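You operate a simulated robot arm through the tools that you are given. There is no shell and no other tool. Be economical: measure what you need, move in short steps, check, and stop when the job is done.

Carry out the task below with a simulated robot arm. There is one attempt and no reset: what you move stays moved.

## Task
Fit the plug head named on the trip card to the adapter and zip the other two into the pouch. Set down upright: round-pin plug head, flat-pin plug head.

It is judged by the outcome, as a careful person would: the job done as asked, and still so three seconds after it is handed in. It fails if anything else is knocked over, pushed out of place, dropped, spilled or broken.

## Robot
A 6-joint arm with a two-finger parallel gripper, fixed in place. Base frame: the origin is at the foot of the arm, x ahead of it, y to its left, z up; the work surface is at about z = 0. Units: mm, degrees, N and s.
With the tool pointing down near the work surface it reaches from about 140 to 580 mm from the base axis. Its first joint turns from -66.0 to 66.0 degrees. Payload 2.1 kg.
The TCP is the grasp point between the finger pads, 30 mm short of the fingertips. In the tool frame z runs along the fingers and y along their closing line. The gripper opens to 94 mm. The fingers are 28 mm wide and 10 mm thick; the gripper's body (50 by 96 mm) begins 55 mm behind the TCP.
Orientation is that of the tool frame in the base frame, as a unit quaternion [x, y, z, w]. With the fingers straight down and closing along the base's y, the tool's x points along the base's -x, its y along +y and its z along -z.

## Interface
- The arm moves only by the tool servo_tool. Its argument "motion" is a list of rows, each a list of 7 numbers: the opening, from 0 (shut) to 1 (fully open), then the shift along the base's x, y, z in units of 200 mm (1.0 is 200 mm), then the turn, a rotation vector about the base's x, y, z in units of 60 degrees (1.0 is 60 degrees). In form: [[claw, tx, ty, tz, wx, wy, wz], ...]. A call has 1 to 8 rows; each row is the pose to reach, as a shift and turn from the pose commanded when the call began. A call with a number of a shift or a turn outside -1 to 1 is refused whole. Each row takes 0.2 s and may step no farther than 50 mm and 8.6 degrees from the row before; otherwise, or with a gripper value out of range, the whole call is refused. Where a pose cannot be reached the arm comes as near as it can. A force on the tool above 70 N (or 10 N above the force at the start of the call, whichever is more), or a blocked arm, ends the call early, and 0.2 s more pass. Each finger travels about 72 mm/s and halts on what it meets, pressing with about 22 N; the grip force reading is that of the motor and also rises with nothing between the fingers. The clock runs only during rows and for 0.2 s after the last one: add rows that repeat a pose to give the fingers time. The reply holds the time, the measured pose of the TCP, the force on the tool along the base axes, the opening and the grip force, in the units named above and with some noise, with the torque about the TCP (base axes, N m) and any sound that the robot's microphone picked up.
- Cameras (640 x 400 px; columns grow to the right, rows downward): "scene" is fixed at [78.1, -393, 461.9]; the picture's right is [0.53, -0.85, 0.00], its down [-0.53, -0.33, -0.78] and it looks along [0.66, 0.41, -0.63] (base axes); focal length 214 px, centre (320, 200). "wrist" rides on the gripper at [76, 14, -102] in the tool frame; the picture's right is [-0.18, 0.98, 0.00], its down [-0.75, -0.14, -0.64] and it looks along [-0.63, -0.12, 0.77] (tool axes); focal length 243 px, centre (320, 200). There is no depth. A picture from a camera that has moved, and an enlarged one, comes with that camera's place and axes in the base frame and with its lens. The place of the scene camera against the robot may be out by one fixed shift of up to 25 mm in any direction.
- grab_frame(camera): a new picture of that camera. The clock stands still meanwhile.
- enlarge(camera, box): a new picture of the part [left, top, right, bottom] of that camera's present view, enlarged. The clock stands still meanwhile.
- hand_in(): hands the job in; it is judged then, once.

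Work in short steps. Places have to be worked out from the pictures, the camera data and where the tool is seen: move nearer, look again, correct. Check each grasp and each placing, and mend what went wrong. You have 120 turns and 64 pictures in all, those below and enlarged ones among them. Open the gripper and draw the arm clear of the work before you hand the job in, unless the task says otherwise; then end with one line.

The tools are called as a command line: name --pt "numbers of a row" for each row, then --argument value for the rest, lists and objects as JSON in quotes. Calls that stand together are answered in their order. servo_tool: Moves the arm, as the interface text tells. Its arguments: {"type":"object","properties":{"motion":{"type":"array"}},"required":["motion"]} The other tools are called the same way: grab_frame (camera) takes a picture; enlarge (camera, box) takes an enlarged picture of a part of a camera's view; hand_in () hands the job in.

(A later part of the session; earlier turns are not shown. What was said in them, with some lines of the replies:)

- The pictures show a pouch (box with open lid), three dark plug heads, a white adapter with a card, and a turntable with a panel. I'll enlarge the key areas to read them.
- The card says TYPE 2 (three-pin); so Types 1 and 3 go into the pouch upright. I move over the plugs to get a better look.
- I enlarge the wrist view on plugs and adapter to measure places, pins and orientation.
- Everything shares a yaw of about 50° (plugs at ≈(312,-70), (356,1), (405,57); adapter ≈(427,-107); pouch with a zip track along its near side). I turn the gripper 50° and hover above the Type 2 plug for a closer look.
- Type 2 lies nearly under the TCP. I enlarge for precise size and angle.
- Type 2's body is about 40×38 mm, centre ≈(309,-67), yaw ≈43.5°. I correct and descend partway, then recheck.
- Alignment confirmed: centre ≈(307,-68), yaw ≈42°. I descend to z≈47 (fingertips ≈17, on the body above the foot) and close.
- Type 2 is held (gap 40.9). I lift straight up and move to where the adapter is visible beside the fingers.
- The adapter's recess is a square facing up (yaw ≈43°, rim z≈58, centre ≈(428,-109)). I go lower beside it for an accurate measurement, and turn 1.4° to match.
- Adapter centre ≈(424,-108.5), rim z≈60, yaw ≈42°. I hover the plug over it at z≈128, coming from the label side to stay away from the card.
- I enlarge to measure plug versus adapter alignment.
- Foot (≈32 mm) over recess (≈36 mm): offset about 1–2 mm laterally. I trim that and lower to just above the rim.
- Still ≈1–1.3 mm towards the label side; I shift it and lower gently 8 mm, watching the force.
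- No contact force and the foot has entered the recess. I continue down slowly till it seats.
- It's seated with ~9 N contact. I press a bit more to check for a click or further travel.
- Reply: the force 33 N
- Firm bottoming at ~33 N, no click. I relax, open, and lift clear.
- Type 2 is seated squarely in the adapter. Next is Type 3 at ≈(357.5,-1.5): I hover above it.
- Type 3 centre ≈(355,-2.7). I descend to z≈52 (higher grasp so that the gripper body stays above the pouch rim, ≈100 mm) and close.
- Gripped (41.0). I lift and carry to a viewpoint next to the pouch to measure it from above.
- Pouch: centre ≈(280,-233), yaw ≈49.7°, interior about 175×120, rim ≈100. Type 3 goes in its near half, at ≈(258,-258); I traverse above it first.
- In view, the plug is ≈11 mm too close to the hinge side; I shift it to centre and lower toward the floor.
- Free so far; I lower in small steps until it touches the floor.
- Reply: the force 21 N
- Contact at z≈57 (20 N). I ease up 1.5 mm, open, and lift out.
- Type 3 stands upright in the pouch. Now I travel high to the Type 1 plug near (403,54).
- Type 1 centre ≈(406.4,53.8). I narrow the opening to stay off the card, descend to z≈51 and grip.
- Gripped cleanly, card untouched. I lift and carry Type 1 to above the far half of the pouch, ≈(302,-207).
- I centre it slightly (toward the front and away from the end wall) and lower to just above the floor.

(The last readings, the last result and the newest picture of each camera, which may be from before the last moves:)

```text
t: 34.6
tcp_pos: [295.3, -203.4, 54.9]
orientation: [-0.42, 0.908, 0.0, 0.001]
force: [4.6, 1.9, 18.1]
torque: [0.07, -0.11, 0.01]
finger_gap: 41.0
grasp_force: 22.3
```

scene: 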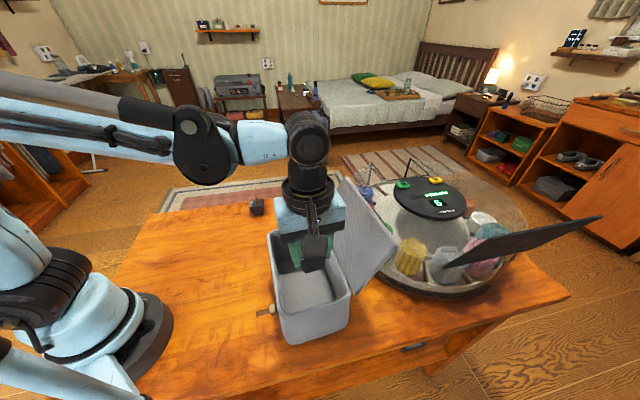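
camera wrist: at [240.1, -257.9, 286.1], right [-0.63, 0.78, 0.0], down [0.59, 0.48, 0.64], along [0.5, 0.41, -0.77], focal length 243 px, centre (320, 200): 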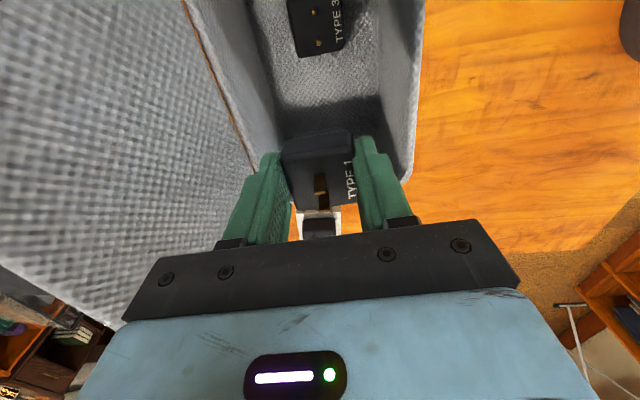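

On the floor (18 N). I ease up, open and lift out.

servo_tool --pt "0.3 0 0 0.006 0 0 0" --pt "0.62 0 0 0.006 0 0 0" --pt "0.62 0 0 0.006 0 0 0" --pt "0.62 0 0 0.12 0 0 0" --pt "0.62 0 0 0.35 0 0 0" --pt "0.62 0 0 0.58 0 0 0" --pt "0.62 -0.1 -0.1 0.75 0 0 0" --pt "0.62 -0.15 -0.15 0.85 0 0 0"

grab_frame --camera "wrist"

grab_frame --camera "scene"

```text
t: 36.4
tcp_pos: [263.2, -234.5, 224.6]
orientation: [-0.42, 0.907, 0.0, 0.001]
force: [0.9, -0.2, 1.2]
torque: [0.0, 0.02, -0.01]
finger_gap: 58.4
grasp_force: 0.1
```

```text
23 pictures are left
camera wrist: at [203.8, -284.5, 327.1], right [-0.63, 0.78, 0.0], down [0.59, 0.48, 0.64], along [0.5, 0.4, -0.77], focal length 243 px, centre (320, 200)
```

wrist: 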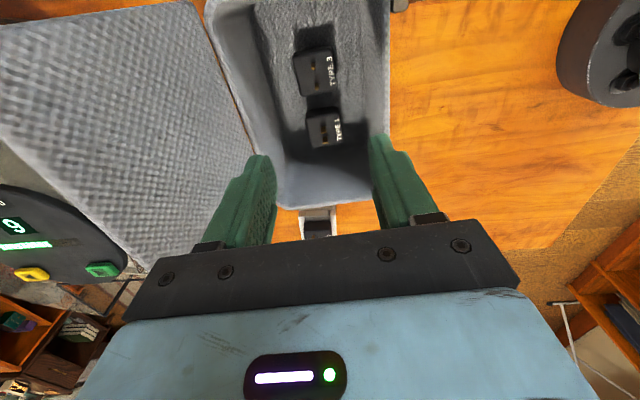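

```text
22 pictures are left
```

scene: 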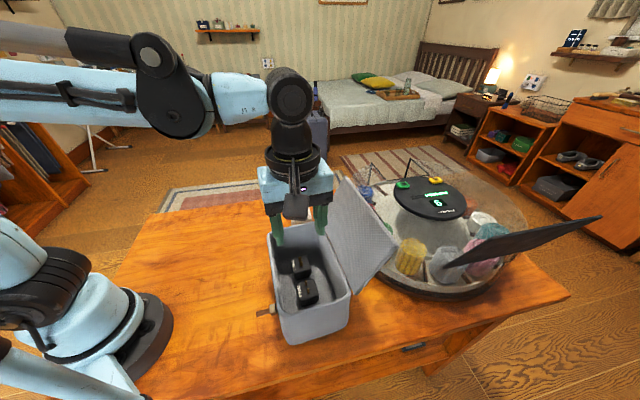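

Both plugs stand upright. The lid (free edge at about z 216) leans back, so I'll raise, close the fingers and pass over it to get behind, at the adapter end where there's room ahead of the dome.

servo_tool --pt "0.3 0 0 0.2 0 0 0" --pt "0.0 0.05 -0.01 0.36 0 0 0" --pt "0.0 0.25 -0.07 0.36 0 0 0" --pt "0.0 0.48 -0.13 0.36 0 0 0" --pt "0.0 0.7 -0.19 0.36 0 0 0" --pt "0.0 0.893 -0.242 0.36 0 0 0" --pt "0.0 0.893 -0.242 0.36 0 0 0"

grab_frame --camera "scene"

grab_frame --camera "wrist"

```text
t: 38.0
tcp_pos: [427.7, -278.3, 291.1]
orientation: [-0.421, 0.907, -0.001, 0.001]
force: [-0.1, -0.4, 0.1]
torque: [-0.03, 0.0, 0.03]
finger_gap: 0.0
grasp_force: 21.5
out of reach, approached as far as the arm can: row 6, 7
```

```text
21 pictures are left
```

scene: 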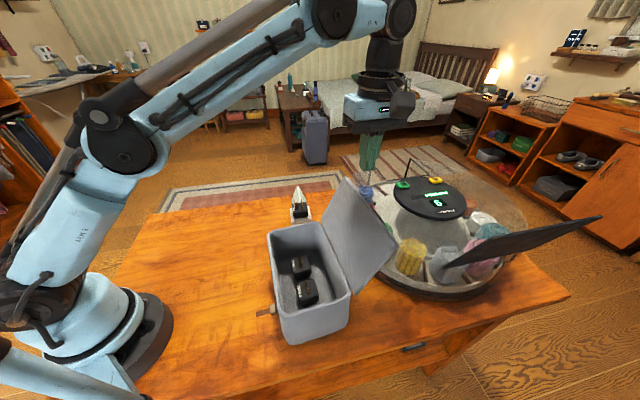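

```text
20 pictures are left
camera wrist: at [367.7, -328.1, 392.3], right [-0.63, 0.78, 0.0], down [0.59, 0.48, 0.64], along [0.5, 0.4, -0.77], focal length 243 px, centre (320, 200)
```

wrist: 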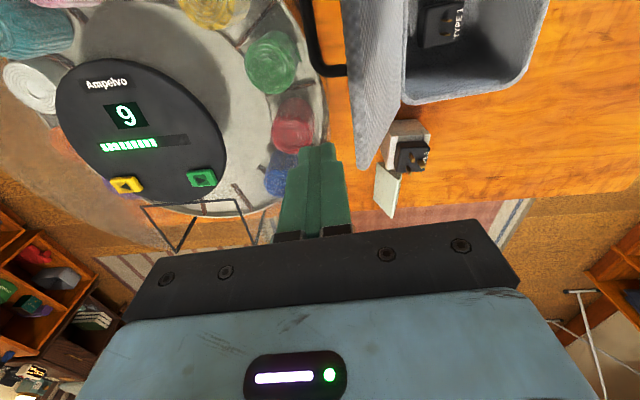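

The fingertips are just behind the lid's free edge with ~19 mm of gap, clear of the dome. I descend 65 mm behind the lid.

servo_tool --pt "0 0 0 -0.16 0 0 0" --pt "0 0 0 -0.325 0 0 0" --pt "0 0 0 -0.325 0 0 0"

```text
t: 38.8
tcp_pos: [426.3, -275.9, 225.8]
orientation: [-0.42, 0.908, 0.0, 0.001]
force: [0.4, 0.5, 0.2]
torque: [0.02, -0.01, 0.0]
finger_gap: 0.1
grasp_force: 21.9
```

Positioned behind the lid. I push it toward the front in 20 mm steps along the −depth direction.

servo_tool --pt "0 -0.0763 0.0647 0 0 0 0" --pt "0 -0.1525 0.1294 0 0 0 0" --pt "0 -0.2288 0.194 0 0 0 0" --pt "0 -0.305 0.2587 0 0 0 0" --pt "0 -0.305 0.2587 0 0 0 0"

enlarge --camera "scene" --box '[240, 140, 420, 350]'

```text
t: 40.0
tcp_pos: [366.7, -227.1, 225.6]
orientation: [-0.42, 0.907, 0.0, 0.001]
force: [-0.4, -0.2, 0.3]
torque: [0.01, 0.01, 0.03]
finger_gap: 0.1
grasp_force: 22.2
```

```text
1.90 times, centred on (330, 245) of scene
camera zoom: at [78.1, -393.0, 461.9], right [0.53, -0.85, 0.0], down [-0.53, -0.33, -0.78], along [0.66, 0.41, -0.63], focal length 408 px, centre (301, 114)
```

zoom: 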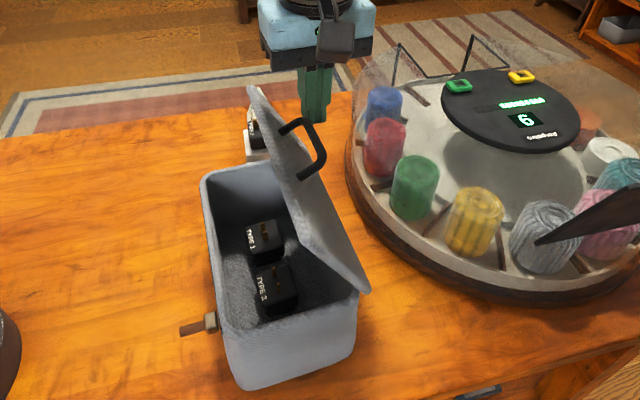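

The lid is just past vertical and stays put; it also has a handle on its outer face. I follow the lid's arc, pushing forward and down.

servo_tool --pt "0 -0.0763 0.0647 -0.01 0 0 0" --pt "0 -0.1525 0.1294 -0.04 0 0 0" --pt "0 -0.2288 0.194 -0.1 0 0 0" --pt "0 -0.305 0.2587 -0.18 0 0 0" --pt "0 -0.305 0.2587 -0.18 0 0 0"

enlarge --camera "scene" --box '[240, 140, 420, 350]'

```text
t: 41.2
tcp_pos: [307.4, -177.2, 187.2]
orientation: [-0.42, 0.908, -0.001, 0.002]
force: [0.0, -1.0, 0.5]
torque: [0.0, 0.01, -0.02]
finger_gap: 0.1
grasp_force: 22.0
```

```text
1.90 times, centred on (330, 245) of scene
camera zoom: at [78.1, -393.0, 461.9], right [0.53, -0.85, 0.0], down [-0.53, -0.33, -0.78], along [0.66, 0.41, -0.63], focal length 408 px, centre (301, 114)
```

zoom: 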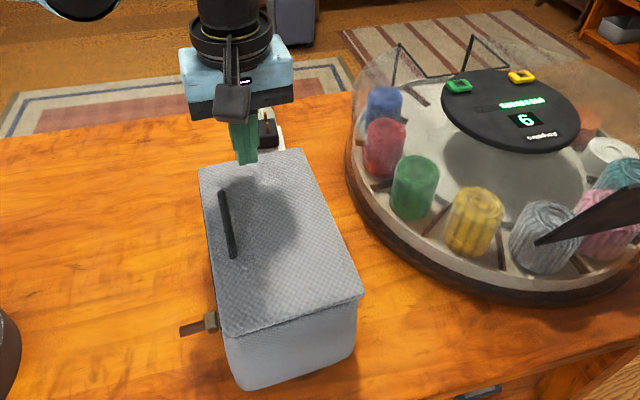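

The lid dropped closed. Next the zip: I raise, and rotate the gripper −90° to close along the track direction, moving in front of the slider end.

servo_tool --pt "0 0 0 0.1 0 0 -0.14" --pt "0 -0.1 -0.02 0.15 0 0 -0.28" --pt "0 -0.25 -0.05 0.15 0 0 -0.42" --pt "0 -0.4 -0.08 0.15 0 0 -0.56" --pt "0.3 -0.55 -0.1 0.12 0 0 -0.7" --pt "0.5 -0.68 -0.13 0.1 0 0 -0.84" --pt "0.5 -0.777 -0.15 0.07 0 0 -0.98" --pt "0.5 -0.777 -0.15 0.07 0 0 -0.98"

servo_tool --pt "0.5 0 0 0 0 0 -0.14" --pt "0.5 0 0 0 0 0 -0.28" --pt "0.5 0 0 0 0 0 -0.42" --pt "0.5 0 0 0 0 0 -0.52" --pt "0.5 0 0 0 0 0 -0.52"

grab_frame --camera "wrist"

```text
t: 43.0
tcp_pos: [148.6, -204.3, 201.7]
orientation: [0.081, 0.997, -0.001, 0.001]
force: [0.3, 0.2, -0.2]
torque: [0.01, 0.0, 0.01]
finger_gap: 47.1
grasp_force: 0.1
```

```text
t: 44.2
tcp_pos: [151.5, -204.4, 202.7]
orientation: [0.345, 0.939, -0.001, 0.001]
force: [0.2, -0.4, 0.2]
torque: [-0.03, -0.02, -0.02]
finger_gap: 47.0
grasp_force: 0.0
```

```text
17 pictures are left
camera wrist: at [102.9, -144.3, 305.8], right [0.78, 0.63, 0.0], down [0.48, -0.59, 0.64], along [0.4, -0.5, -0.77], focal length 243 px, centre (320, 200)
```

wrist: 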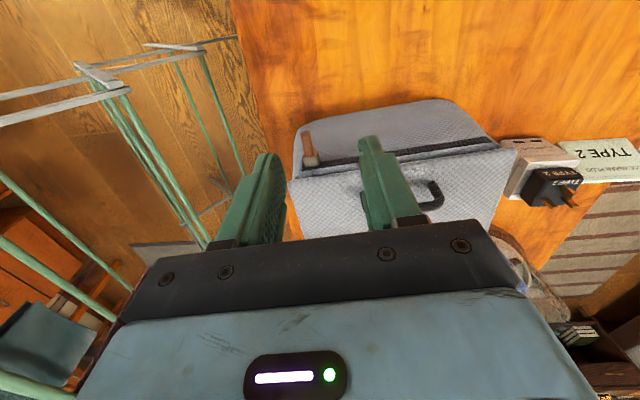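

I enlarge on the slider and track.

enlarge --camera "wrist" --box '[280, 90, 400, 180]'

```text
4.44 times, centred on (340, 135) of wrist
camera zoom: at [102.9, -144.3, 305.8], right [0.78, 0.63, 0.0], down [0.48, -0.59, 0.64], along [0.4, -0.5, -0.77], focal length 1078 px, centre (231, 489)
```

zoom: 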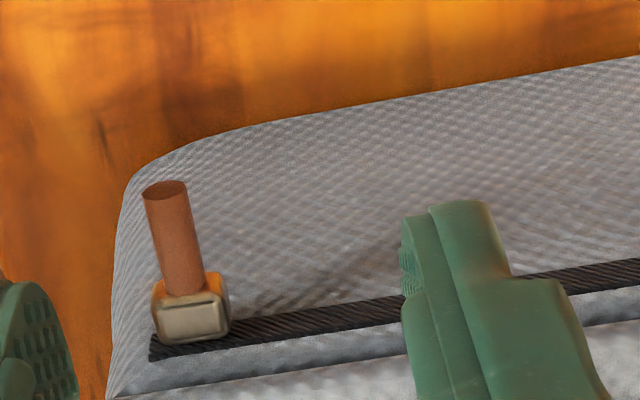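

Slider at e≈-75, d≈292; its brown tab extends outward to d≈262 at z≈97. I move above the tab at z≈140 and check.

servo_tool --pt "0.5 0.03 -0.13 -0.1 0 0 0" --pt "0.5 0.031 -0.135 -0.31 0 0 0" --pt "0.5 0.031 -0.135 -0.31 0 0 0"

enlarge --camera "wrist" --box '[220, 80, 420, 220]'

enlarge --camera "scene" --box '[220, 230, 340, 330]'

```text
t: 45.0
tcp_pos: [157.7, -231.7, 142.1]
orientation: [0.345, 0.939, -0.001, 0.001]
force: [-0.1, 0.1, 0.9]
torque: [-0.01, -0.04, 0.01]
finger_gap: 47.2
grasp_force: 0.0
```

```text
2.86 times, centred on (320, 150) of wrist
camera zoom: at [110.3, -172.3, 244.7], right [0.78, 0.63, 0.0], down [0.48, -0.59, 0.64], along [0.4, -0.5, -0.77], focal length 693 px, centre (320, 343)
```

zoom: 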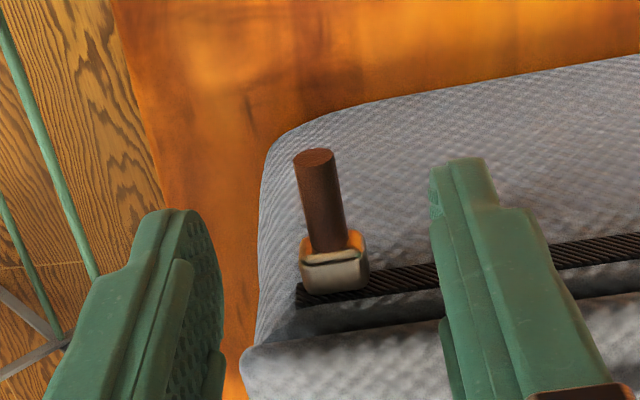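

```text
4.00 times, centred on (280, 280) of scene
camera zoom: at [78.1, -393.0, 461.9], right [0.53, -0.85, 0.0], down [-0.53, -0.33, -0.78], along [0.66, 0.41, -0.63], focal length 858 px, centre (480, -120)
```

zoom: 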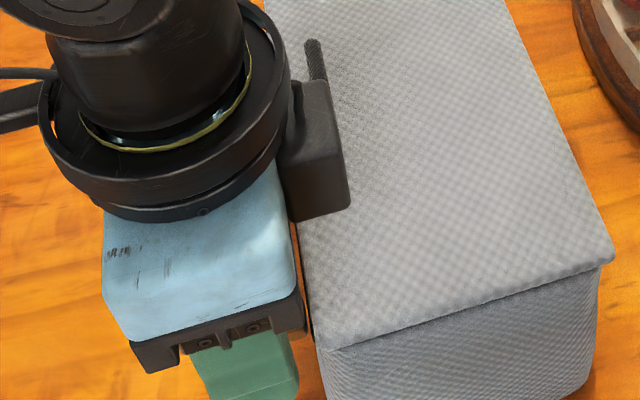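

The scene zoom shows a dark block beside the gripper I didn't expect; I check the whole scene view before going lower.

grab_frame --camera "scene"

```text
13 pictures are left
```

scene: 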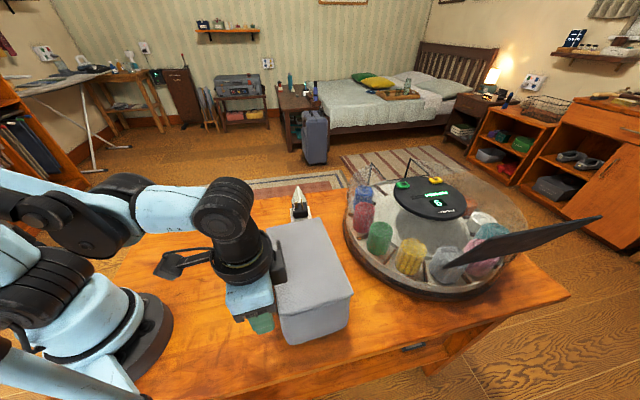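

The block is a part of the gripper's far side, reaching low enough to risk the lid handle during dragging. I'll tilt the tool 18° outward so it stays clear, and back off 8 mm from the wall.

servo_tool --pt "0.5 -0.03 0.026 0 -0.065 -0.077 0" --pt "0.5 -0.03 0.026 0 -0.13 -0.153 0" --pt "0.5 -0.03 0.026 0 -0.194 -0.229 0" --pt "0.5 -0.03 0.026 0 -0.194 -0.229 0"

grab_frame --camera "wrist"

```text
t: 46.0
tcp_pos: [150.9, -225.1, 142.9]
orientation: [0.339, 0.927, -0.054, 0.149]
force: [0.3, 0.2, 0.1]
torque: [0.01, 0.0, -0.01]
finger_gap: 46.8
grasp_force: 0.0
```

```text
12 pictures are left
camera wrist: at [81.5, -148.0, 215.1], right [0.77, 0.64, 0.06], down [0.3, -0.44, 0.85], along [0.56, -0.63, -0.53], focal length 243 px, centre (320, 200)
```

wrist: 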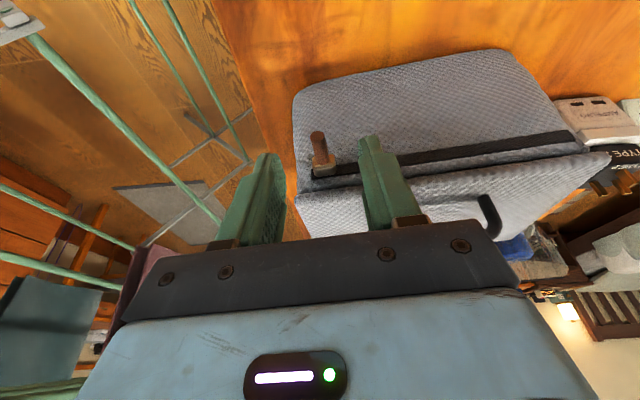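

Tab at z≈98, e≈-75, aligned between the fingers. I descend 25 mm and close on the tab.

servo_tool --pt "0.5 0 0 -0.06 0 0 0" --pt "0.5 0 0 -0.125 0 0 0" --pt "0.5 0 0 -0.125 0 0 0" --pt "0.05 0 0 -0.125 0 0 0" --pt "0.05 0 0 -0.125 0 0 0" --pt "0.05 0 0 -0.125 0 0 0"

grab_frame --camera "wrist"

```text
t: 47.4
tcp_pos: [149.7, -224.9, 118.1]
orientation: [0.34, 0.927, -0.056, 0.147]
force: [1.2, -0.2, 1.3]
torque: [0.06, 0.06, 0.0]
finger_gap: 14.7
grasp_force: 22.5
```

```text
11 pictures are left
camera wrist: at [80.5, -148.0, 190.9], right [0.77, 0.64, 0.06], down [0.3, -0.44, 0.84], along [0.56, -0.63, -0.53], focal length 243 px, centre (320, 200)
```

wrist: 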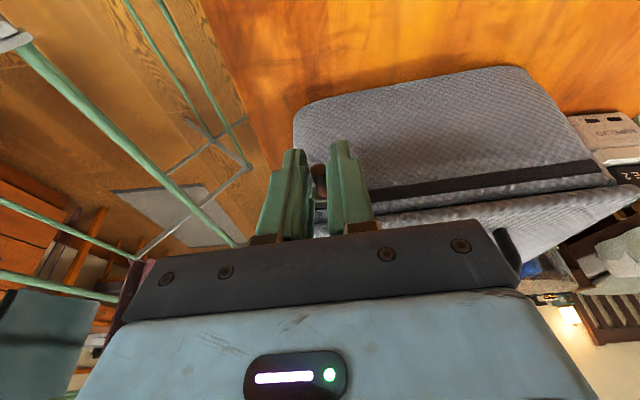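

The tab is held (gap 14.7). I drag 40 mm along the track in small steps and check the forces.

servo_tool --pt "0.05 0.0323 0.0381 0 0 0 0" --pt "0.05 0.0647 0.0763 0 0 0 0" --pt "0.05 0.097 0.1144 0 0 0 0" --pt "0.05 0.1294 0.1525 0 0 0 0" --pt "0.05 0.1294 0.1525 0 0 0 0"

grab_frame --camera "wrist"

```text
t: 48.6
tcp_pos: [176.7, -192.6, 119.4]
orientation: [0.34, 0.927, -0.054, 0.148]
force: [0.2, 0.1, 0.4]
torque: [0.18, 0.32, 0.0]
finger_gap: 14.7
grasp_force: 22.3
```

```text
10 pictures are left
camera wrist: at [107.4, -115.7, 192.5], right [0.77, 0.64, 0.06], down [0.3, -0.44, 0.84], along [0.56, -0.63, -0.53], focal length 243 px, centre (320, 200)
```

wrist: 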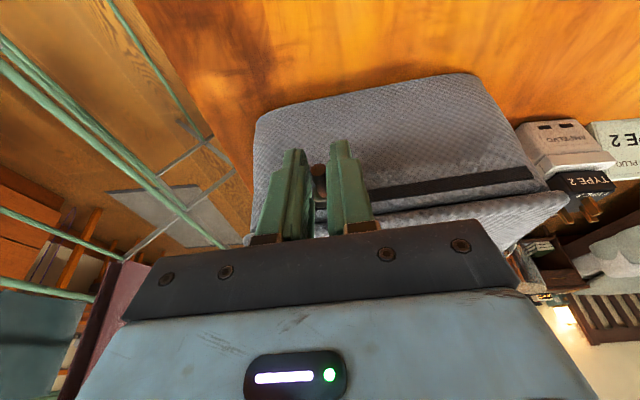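

The slider follows with nearly no force. I continue another 80 mm.

servo_tool --pt "0.05 0.0323 0.0381 0 0 0 0" --pt "0.05 0.0647 0.0763 0 0 0 0" --pt "0.05 0.097 0.1144 0 0 0 0" --pt "0.05 0.1294 0.1525 0 0 0 0" --pt "0.05 0.1617 0.1907 0 0 0 0" --pt "0.05 0.194 0.2288 0 0 0 0" --pt "0.05 0.2587 0.305 0 0 0 0" --pt "0.05 0.2587 0.305 0 0 0 0"

grab_frame --camera "wrist"

```text
t: 50.4
tcp_pos: [230.3, -133.9, 115.0]
orientation: [0.34, 0.927, -0.054, 0.147]
force: [-6.4, 5.1, 15.5]
torque: [-0.01, -0.05, -0.02]
finger_gap: 14.5
grasp_force: 22.0
```

```text
9 pictures are left
camera wrist: at [160.2, -56.6, 189.2], right [0.77, 0.64, 0.06], down [0.3, -0.44, 0.84], along [0.56, -0.63, -0.53], focal length 243 px, centre (320, 200)
```

wrist: 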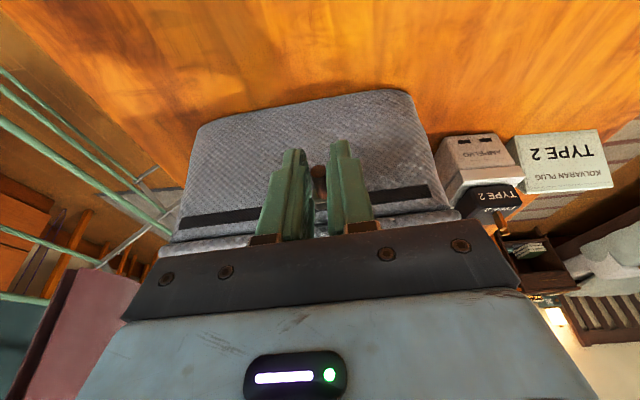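

There's a 15 N push along the finger axis; I relax by moving 3 mm back along it and re-read before continuing.

servo_tool --pt "0.05 -0.005 0.004 0.012 0 0 0" --pt "0.05 -0.005 0.004 0.012 0 0 0"

enlarge --camera "scene" --box '[220, 190, 370, 350]'

```text
t: 51.0
tcp_pos: [228.5, -132.3, 118.6]
orientation: [0.34, 0.927, -0.055, 0.148]
force: [-0.3, -1.2, -5.1]
torque: [0.36, 0.29, -0.01]
finger_gap: 14.7
grasp_force: 21.9
```

```text
2.50 times, centred on (295, 270) of scene
camera zoom: at [78.2, -393.0, 461.9], right [0.53, -0.85, 0.0], down [-0.53, -0.33, -0.78], along [0.66, 0.41, -0.63], focal length 536 px, centre (382, 25)
```

zoom: 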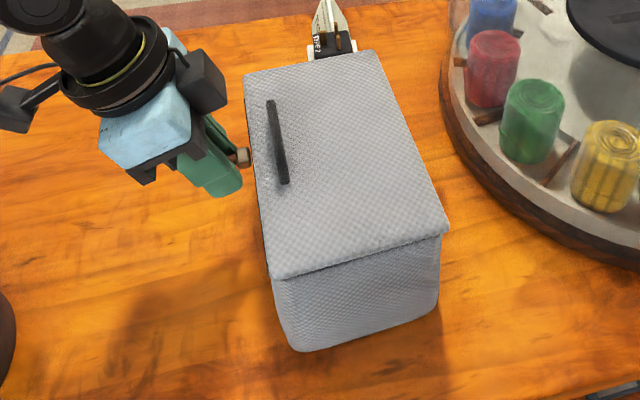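

Forces dropped; lid flush and the tool is clear of the handle. I drag the remaining ~30 mm to the end of the track.

servo_tool --pt "0.05 0.0323 0.0381 -0.004 0 0 0" --pt "0.05 0.0647 0.0763 -0.004 0 0 0" --pt "0.05 0.097 0.1144 -0.004 0 0 0" --pt "0.05 0.097 0.1144 -0.004 0 0 0"

enlarge --camera "wrist" --box '[240, 120, 440, 260]'

```text
t: 52.0
tcp_pos: [246.7, -110.2, 117.2]
orientation: [0.34, 0.927, -0.055, 0.148]
force: [0.0, 0.3, -4.7]
torque: [0.34, 0.29, -0.02]
finger_gap: 14.5
grasp_force: 21.9
```

```text
2.86 times, centred on (340, 190) of wrist
camera zoom: at [178.0, -32.9, 191.8], right [0.77, 0.64, 0.06], down [0.3, -0.44, 0.84], along [0.56, -0.63, -0.53], focal length 693 px, centre (263, 229)
```

zoom: 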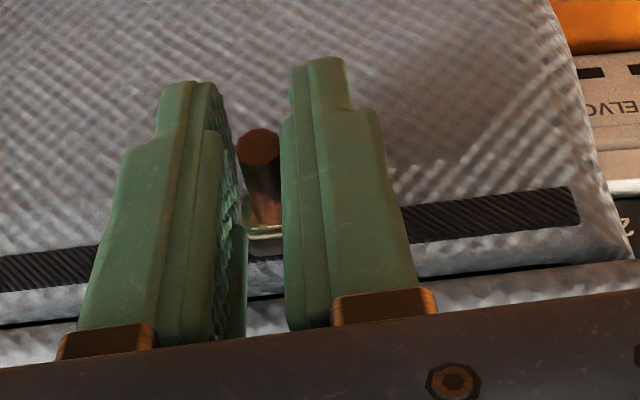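

The track end hasn't come nearer: over the last 30 mm the slight upward pull made the pouch slide along (~45 mm in all) instead of the slider. With the same light upward pull I drag the pouch back 43 mm the same way, then check.

servo_tool --pt "0.05 -0.0323 -0.0381 0.002 0 0 0" --pt "0.05 -0.0647 -0.0763 0.002 0 0 0" --pt "0.05 -0.097 -0.1144 0.002 0 0 0" --pt "0.05 -0.139 -0.164 0.002 0 0 0" --pt "0.05 -0.139 -0.164 0.002 0 0 0"

grab_frame --camera "wrist"

```text
t: 53.2
tcp_pos: [219.8, -143.3, 119.3]
orientation: [0.34, 0.927, -0.055, 0.148]
force: [-0.2, -0.6, -5.4]
torque: [0.33, 0.29, -0.02]
finger_gap: 14.8
grasp_force: 22.4
```

```text
6 pictures are left
camera wrist: at [150.1, -64.6, 193.0], right [0.77, 0.64, 0.06], down [0.3, -0.44, 0.84], along [0.56, -0.63, -0.53], focal length 243 px, centre (320, 200)
```

wrist: 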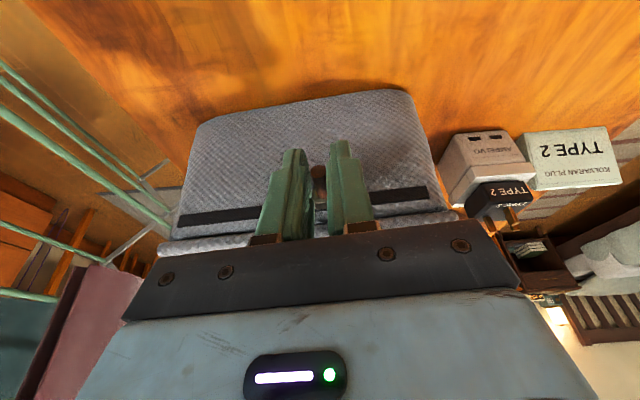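

The pouch is back at its original place (track end matches the start reading). Now I press lightly downward on the tab to hold the pouch with friction, and drag 40 mm again.

servo_tool --pt "0.05 0.004 -0.003 -0.01 0 0 0" --pt "0.05 0.004 -0.003 -0.01 0 0 0" --pt "0.05 0.0363 0.0351 -0.01 0 0 0" --pt "0.05 0.0687 0.0733 -0.01 0 0 0" --pt "0.05 0.101 0.1114 -0.01 0 0 0" --pt "0.05 0.1334 0.1495 -0.01 0 0 0" --pt "0.05 0.1334 0.1495 -0.01 0 0 0"

grab_frame --camera "wrist"

```text
t: 54.8
tcp_pos: [246.2, -113.6, 116.7]
orientation: [0.34, 0.927, -0.054, 0.147]
force: [0.3, 0.2, -3.3]
torque: [0.1, 0.19, -0.06]
finger_gap: 14.2
grasp_force: 21.7
```

```text
5 pictures are left
camera wrist: at [176.8, -35.9, 189.6], right [0.77, 0.64, 0.06], down [0.3, -0.44, 0.84], along [0.56, -0.63, -0.53], focal length 243 px, centre (320, 200)
```

wrist: 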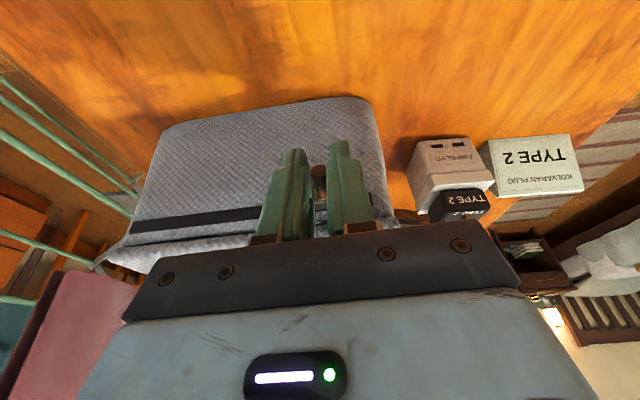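

This time the slider moved and the pouch stayed. About 27 mm remain; I continue with slight downward press.

servo_tool --pt "0.05 0.003 -0.002 -0.008 0 0 0" --pt "0.05 0.03 0.03 -0.008 0 0 0" --pt "0.05 0.057 0.061 -0.008 0 0 0" --pt "0.05 0.084 0.093 -0.008 0 0 0" --pt "0.05 0.084 0.093 -0.008 0 0 0"

enlarge --camera "wrist" --box '[240, 120, 440, 260]'

```text
t: 56.0
tcp_pos: [261.1, -93.4, 116.0]
orientation: [0.339, 0.927, -0.055, 0.148]
force: [0.2, 0.3, -3.9]
torque: [0.04, 0.13, -0.02]
finger_gap: 14.6
grasp_force: 22.0
```

```text
2.86 times, centred on (340, 190) of wrist
camera zoom: at [192.5, -15.7, 189.4], right [0.77, 0.64, 0.06], down [0.3, -0.44, 0.84], along [0.56, -0.63, -0.53], focal length 693 px, centre (263, 229)
```

zoom: 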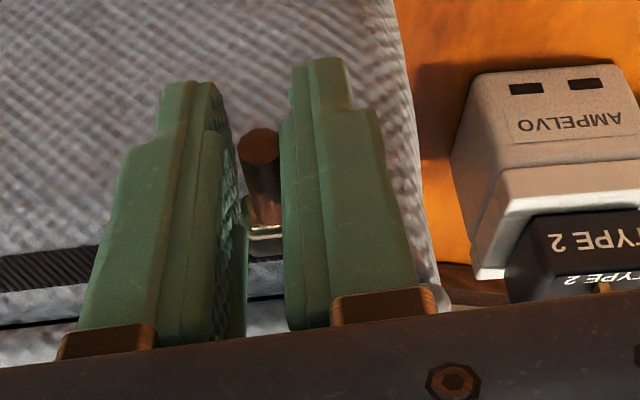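

The tool was still pulling up (−4 N), and the pouch slipped ~19 mm. I take it back the same distance, then press down and read the force before dragging.

servo_tool --pt "0.05 0 0 0.008 0 0 0" --pt "0.05 -0.0323 -0.0381 0.008 0 0 0" --pt "0.05 -0.0615 -0.0725 0.008 0 0 0" --pt "0.05 -0.0615 -0.0725 0.008 0 0 0"

servo_tool --pt "0.05 0.004 -0.0034 -0.02 0 0 0" --pt "0.05 0.004 -0.0034 -0.035 0 0 0" --pt "0.05 0.004 -0.0034 -0.035 0 0 0"

```text
t: 57.0
tcp_pos: [247.5, -109.1, 115.8]
orientation: [0.341, 0.927, -0.055, 0.148]
force: [0.7, -0.1, -2.7]
torque: [0.13, 0.2, 0.01]
finger_gap: 14.7
grasp_force: 21.9
```

```text
t: 57.8
tcp_pos: [250.8, -109.6, 110.0]
orientation: [0.34, 0.927, -0.056, 0.149]
force: [1.3, -1.9, 17.1]
torque: [-0.31, -0.33, -0.05]
finger_gap: 14.6
grasp_force: 21.7
```

Now pressing with 17 N down. I drag 24 mm with this press held.

servo_tool --pt "0.05 0.0195 0.0229 0 0 0 0" --pt "0.05 0.0388 0.0458 0 0 0 0" --pt "0.05 0.0582 0.0686 0 0 0 0" --pt "0.05 0.0776 0.0915 0 0 0 0" --pt "0.05 0.0776 0.0915 0 0 0 0"

enlarge --camera "wrist" --box '[240, 120, 440, 260]'

```text
t: 59.0
tcp_pos: [266.2, -90.4, 109.2]
orientation: [0.341, 0.927, -0.055, 0.146]
force: [-1.0, 1.8, 15.2]
torque: [0.02, 0.09, -0.03]
finger_gap: 14.4
grasp_force: 22.7
```

```text
2.86 times, centred on (340, 190) of wrist
camera zoom: at [197.1, -14.1, 183.0], right [0.77, 0.64, 0.06], down [0.3, -0.44, 0.84], along [0.56, -0.63, -0.53], focal length 693 px, centre (263, 229)
```

zoom: 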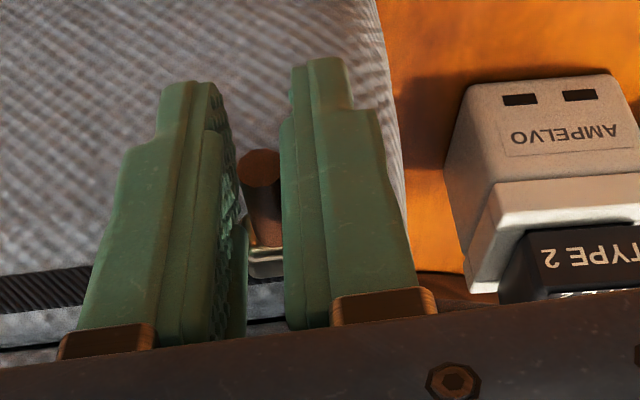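

The slider advanced but the pouch crept ≈14 mm again; slow pulls make it creep, brisk pulls slid the zip. I take the pouch back 14 mm with a slight lift, then press and pull briskly.

servo_tool --pt "0.05 -0.003 0.003 0.025 0 0 0" --pt "0.05 -0.003 0.003 0.045 0 0 0" --pt "0.05 -0.018 -0.014 0.045 0 0 0" --pt "0.05 -0.033 -0.032 0.045 0 0 0" --pt "0.05 -0.048 -0.05 0.045 0 0 0" --pt "0.05 -0.048 -0.05 0.045 0 0 0"

servo_tool --pt "0.05 0.003 -0.003 -0.03 0 0 0" --pt "0.05 0.003 -0.003 -0.045 0 0 0" --pt "0.05 0.003 -0.003 -0.045 0 0 0"

servo_tool --pt "0.05 0.087 0.103 -0.003 0 0 0" --pt "0.05 0.087 0.103 -0.003 0 0 0"

```text
t: 60.4
tcp_pos: [256.5, -102.3, 117.9]
orientation: [0.341, 0.927, -0.055, 0.148]
force: [0.5, 0.0, -3.7]
torque: [0.23, 0.13, 0.03]
finger_gap: 14.6
grasp_force: 21.7
```

```text
t: 61.2
tcp_pos: [257.2, -103.5, 111.2]
orientation: [0.34, 0.927, -0.055, 0.148]
force: [-5.4, 4.6, 16.5]
torque: [-0.1, -0.03, 0.02]
finger_gap: 14.6
grasp_force: 22.0
```

```text
t: 61.8
tcp_pos: [274.7, -81.6, 108.9]
orientation: [0.341, 0.927, -0.054, 0.147]
force: [-2.0, 1.2, 1.6]
torque: [-0.58, -0.43, -0.33]
finger_gap: 13.2
grasp_force: 22.0
```

The grip reading changed slightly (13.2), so I check with a picture.

grab_frame --camera "wrist"

```text
2 pictures are left
camera wrist: at [205.9, -4.2, 182.4], right [0.77, 0.64, 0.06], down [0.3, -0.44, 0.84], along [0.56, -0.63, -0.53], focal length 243 px, centre (320, 200)
```

wrist: 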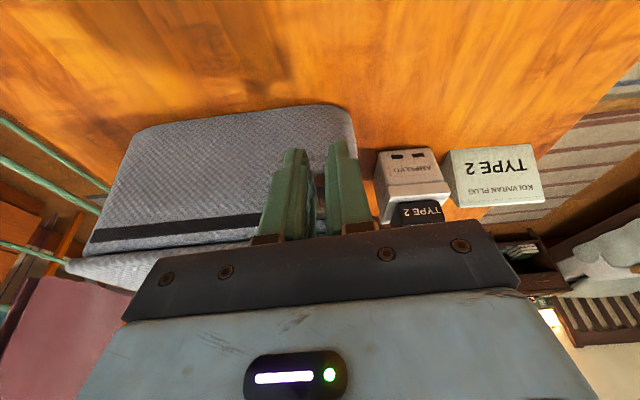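

By the track's left end the pouch is displaced ≈19 mm, and the slider is at or within a few mm of the end stop. I return the pouch with slight lift, then press and give one last brisk 14 mm pull against the stop.

servo_tool --pt "0.05 0 0 0.02 0 0 0" --pt "0.05 0 0 0.035 0 0 0" --pt "0.05 -0.016 -0.019 0.035 0 0 0" --pt "0.05 -0.032 -0.038 0.035 0 0 0" --pt "0.05 -0.048 -0.057 0.035 0 0 0" --pt "0.05 -0.062 -0.073 0.035 0 0 0" --pt "0.05 -0.062 -0.073 0.035 0 0 0"

servo_tool --pt "0.05 0 0 -0.03 0 0 0" --pt "0.05 0 0 -0.04 0 0 0" --pt "0.05 0 0 -0.04 0 0 0"

servo_tool --pt "0.05 0.045 0.053 0 0 0 0" --pt "0.05 0.045 0.053 0 0 0 0"

```text
t: 63.4
tcp_pos: [263.0, -96.9, 114.8]
orientation: [0.341, 0.927, -0.054, 0.147]
force: [-1.3, 0.3, -3.1]
torque: [0.14, 0.2, -0.16]
finger_gap: 12.1
grasp_force: 22.2
```

```text
t: 64.2
tcp_pos: [263.6, -96.9, 107.3]
orientation: [0.34, 0.927, -0.056, 0.149]
force: [-1.3, 1.5, 29.6]
torque: [-0.28, -0.16, -0.13]
finger_gap: 12.8
grasp_force: 21.8
```

```text
t: 64.8
tcp_pos: [271.1, -85.2, 106.5]
orientation: [0.34, 0.927, -0.055, 0.148]
force: [0.9, -1.7, 17.0]
torque: [-0.27, -0.34, -0.05]
finger_gap: 11.8
grasp_force: 22.2
```

Now return ≈13 mm with slight lift so the pouch is back in place, then release the tab and back away outward.

servo_tool --pt "0.05 0 0 0.02 0 0 0" --pt "0.05 0 0 0.037 0 0 0" --pt "0.05 -0.014 -0.0165 0.037 0 0 0" --pt "0.05 -0.028 -0.033 0.037 0 0 0" --pt "0.05 -0.042 -0.0495 0.037 0 0 0" --pt "0.05 -0.042 -0.0495 0.02 0 0 0" --pt "0.05 -0.042 -0.0495 0.02 0 0 0"

servo_tool --pt "0.3 0 0 0 0 0 0" --pt "0.3 0 0 0 0 0 0" --pt "0.3 -0.05 0.04 0.1 0 0 0" --pt "0.3 -0.12 0.1 0.25 0 0 0" --pt "0.3 -0.25 0.21 0.45 0 0 0" --pt "0.3 -0.36 0.3 0.6 0 0 0" --pt "0.3 -0.36 0.3 0.6 0 0 0"

grab_frame --camera "wrist"

```text
t: 66.4
tcp_pos: [262.4, -94.1, 112.5]
orientation: [0.341, 0.927, -0.056, 0.148]
force: [-0.5, -0.2, -1.9]
torque: [0.14, 0.15, -0.03]
finger_gap: 11.3
grasp_force: 22.4
```

```text
refused: row 5 steps farther than a row can; nothing moved
```

```text
1 pictures are left
camera wrist: at [193.5, -17.4, 186.1], right [0.77, 0.64, 0.06], down [0.3, -0.44, 0.84], along [0.56, -0.63, -0.53], focal length 243 px, centre (320, 200)
```

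wrist: 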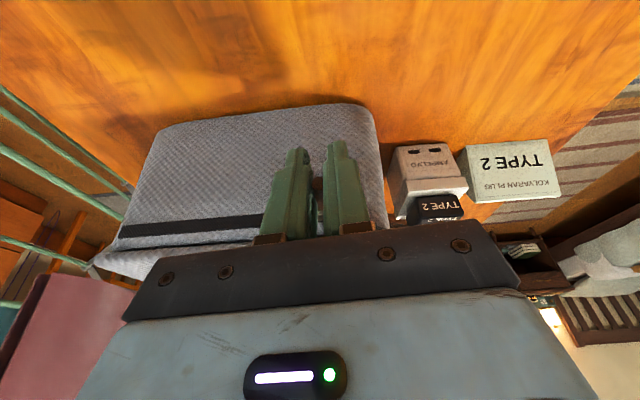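

The last picture shows that the backward moves mostly drew the slider back (~25 mm to go) rather than the pouch. I regrip the tab properly (open, 5 mm inward, a bit higher) before one firm pull without any return.

servo_tool --pt "0.35 0 0 0 0 0 0" --pt "0.35 0 0 0 0 0 0" --pt "0.35 0.019 -0.016 0.022 0 0 0" --pt "0.35 0.019 -0.016 0.022 0 0 0" --pt "0.05 0.019 -0.016 0.022 0 0 0" --pt "0.05 0.019 -0.016 0.022 0 0 0" --pt "0.05 0.019 -0.016 0.022 0 0 0"

```text
t: 68.0
tcp_pos: [267.4, -97.9, 117.2]
orientation: [0.339, 0.927, -0.055, 0.148]
force: [0.0, -0.5, 0.0]
torque: [-0.11, 0.11, -0.15]
finger_gap: 15.0
grasp_force: 21.4
```

Full grip again (15.0), forces neutral. I press and then pull briskly 32 mm in one stroke.

servo_tool --pt "0.05 0 0 -0.02 0 0 0" --pt "0.05 0 0 -0.03 0 0 0" --pt "0.05 0 0 -0.03 0 0 0"

servo_tool --pt "0.05 0.1035 0.122 0 0 0 0"

```text
t: 68.6
tcp_pos: [267.6, -98.3, 114.0]
orientation: [0.339, 0.927, -0.054, 0.148]
force: [-7.5, 7.5, 22.5]
torque: [-0.28, -0.1, -0.17]
finger_gap: 15.3
grasp_force: 22.0
stopped in row 3: the force on the tool passed its limit at 79 N (the readings are from after the stop); the commanded pose is now the measured one
```

```text
t: 69.1
tcp_pos: [283.9, -82.7, 113.8]
orientation: [0.341, 0.926, -0.066, 0.148]
force: [-10.6, -1.3, 18.1]
torque: [-0.15, -0.13, -0.47]
finger_gap: 15.3
grasp_force: 21.5
stopped in row 1: the force on the tool passed its limit at 110 N (the readings are from after the stop); the commanded pose is now the measured one
```

I hit a hard stop after ~22 mm (either the zip's end stop or something else). I release, draw back outward and up, and use the last picture to see slider, pouch and adapter together.

servo_tool --pt "0.35 0 0 0.005 0 0 0" --pt "0.35 0 0 0.005 0 0 0" --pt "0.35 -0.04 0.034 0.08 0 0 0" --pt "0.35 -0.1 0.085 0.22 0 0 0" --pt "0.35 -0.18 0.15 0.38 0 0 0" --pt "0.35 -0.25 0.1 0.5 0 0 0" --pt "0.35 -0.25 0.1 0.5 0 0 0"

enlarge --camera "wrist" --box '[120, 60, 480, 240]'

```text
t: 70.7
tcp_pos: [233.3, -60.9, 213.8]
orientation: [0.339, 0.927, -0.063, 0.147]
force: [0.4, -0.5, -0.2]
torque: [0.01, 0.02, 0.04]
finger_gap: 32.6
grasp_force: 0.1
```

```text
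1.78 times, centred on (300, 150) of wrist
camera zoom: at [164.4, 17.5, 287.1], right [0.77, 0.64, 0.04], down [0.31, -0.43, 0.85], along [0.56, -0.64, -0.53], focal length 431 px, centre (356, 289)
```

zoom: 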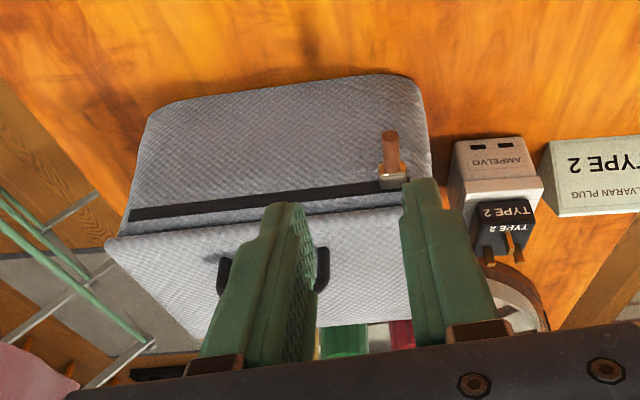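

The last picture shows the slider at the far end of its track, the lid shut, and the adapter with Type 2 and the card standing untouched. I draw the arm well clear.

servo_tool --pt "0.35 -0.05 0.05 0.2 0 0 0" --pt "0.35 -0.1 0.15 0.38 0 0 0" --pt "0.6 -0.1 0.3 0.5 0 0 0" --pt "0.6 -0.1 0.45 0.5 0 0 0" --pt "0.6 -0.1 0.45 0.5 0 0 0"

hand_in

```text
t: 71.9
tcp_pos: [213.3, 28.5, 313.2]
orientation: [0.34, 0.926, -0.064, 0.148]
force: [0.5, -1.0, 0.2]
torque: [0.01, -0.02, 0.0]
finger_gap: 56.3
grasp_force: 0.1
```

```text
The job is handed in.
```

I fitted the Type 2 plug head to the adapter and zipped Type 1 and Type 3, set upright, into the pouch; dragging the zip slid the pouch about 35 mm towards the adapter without touching it, and I left it there, with the plugs not seen since the lid closed.
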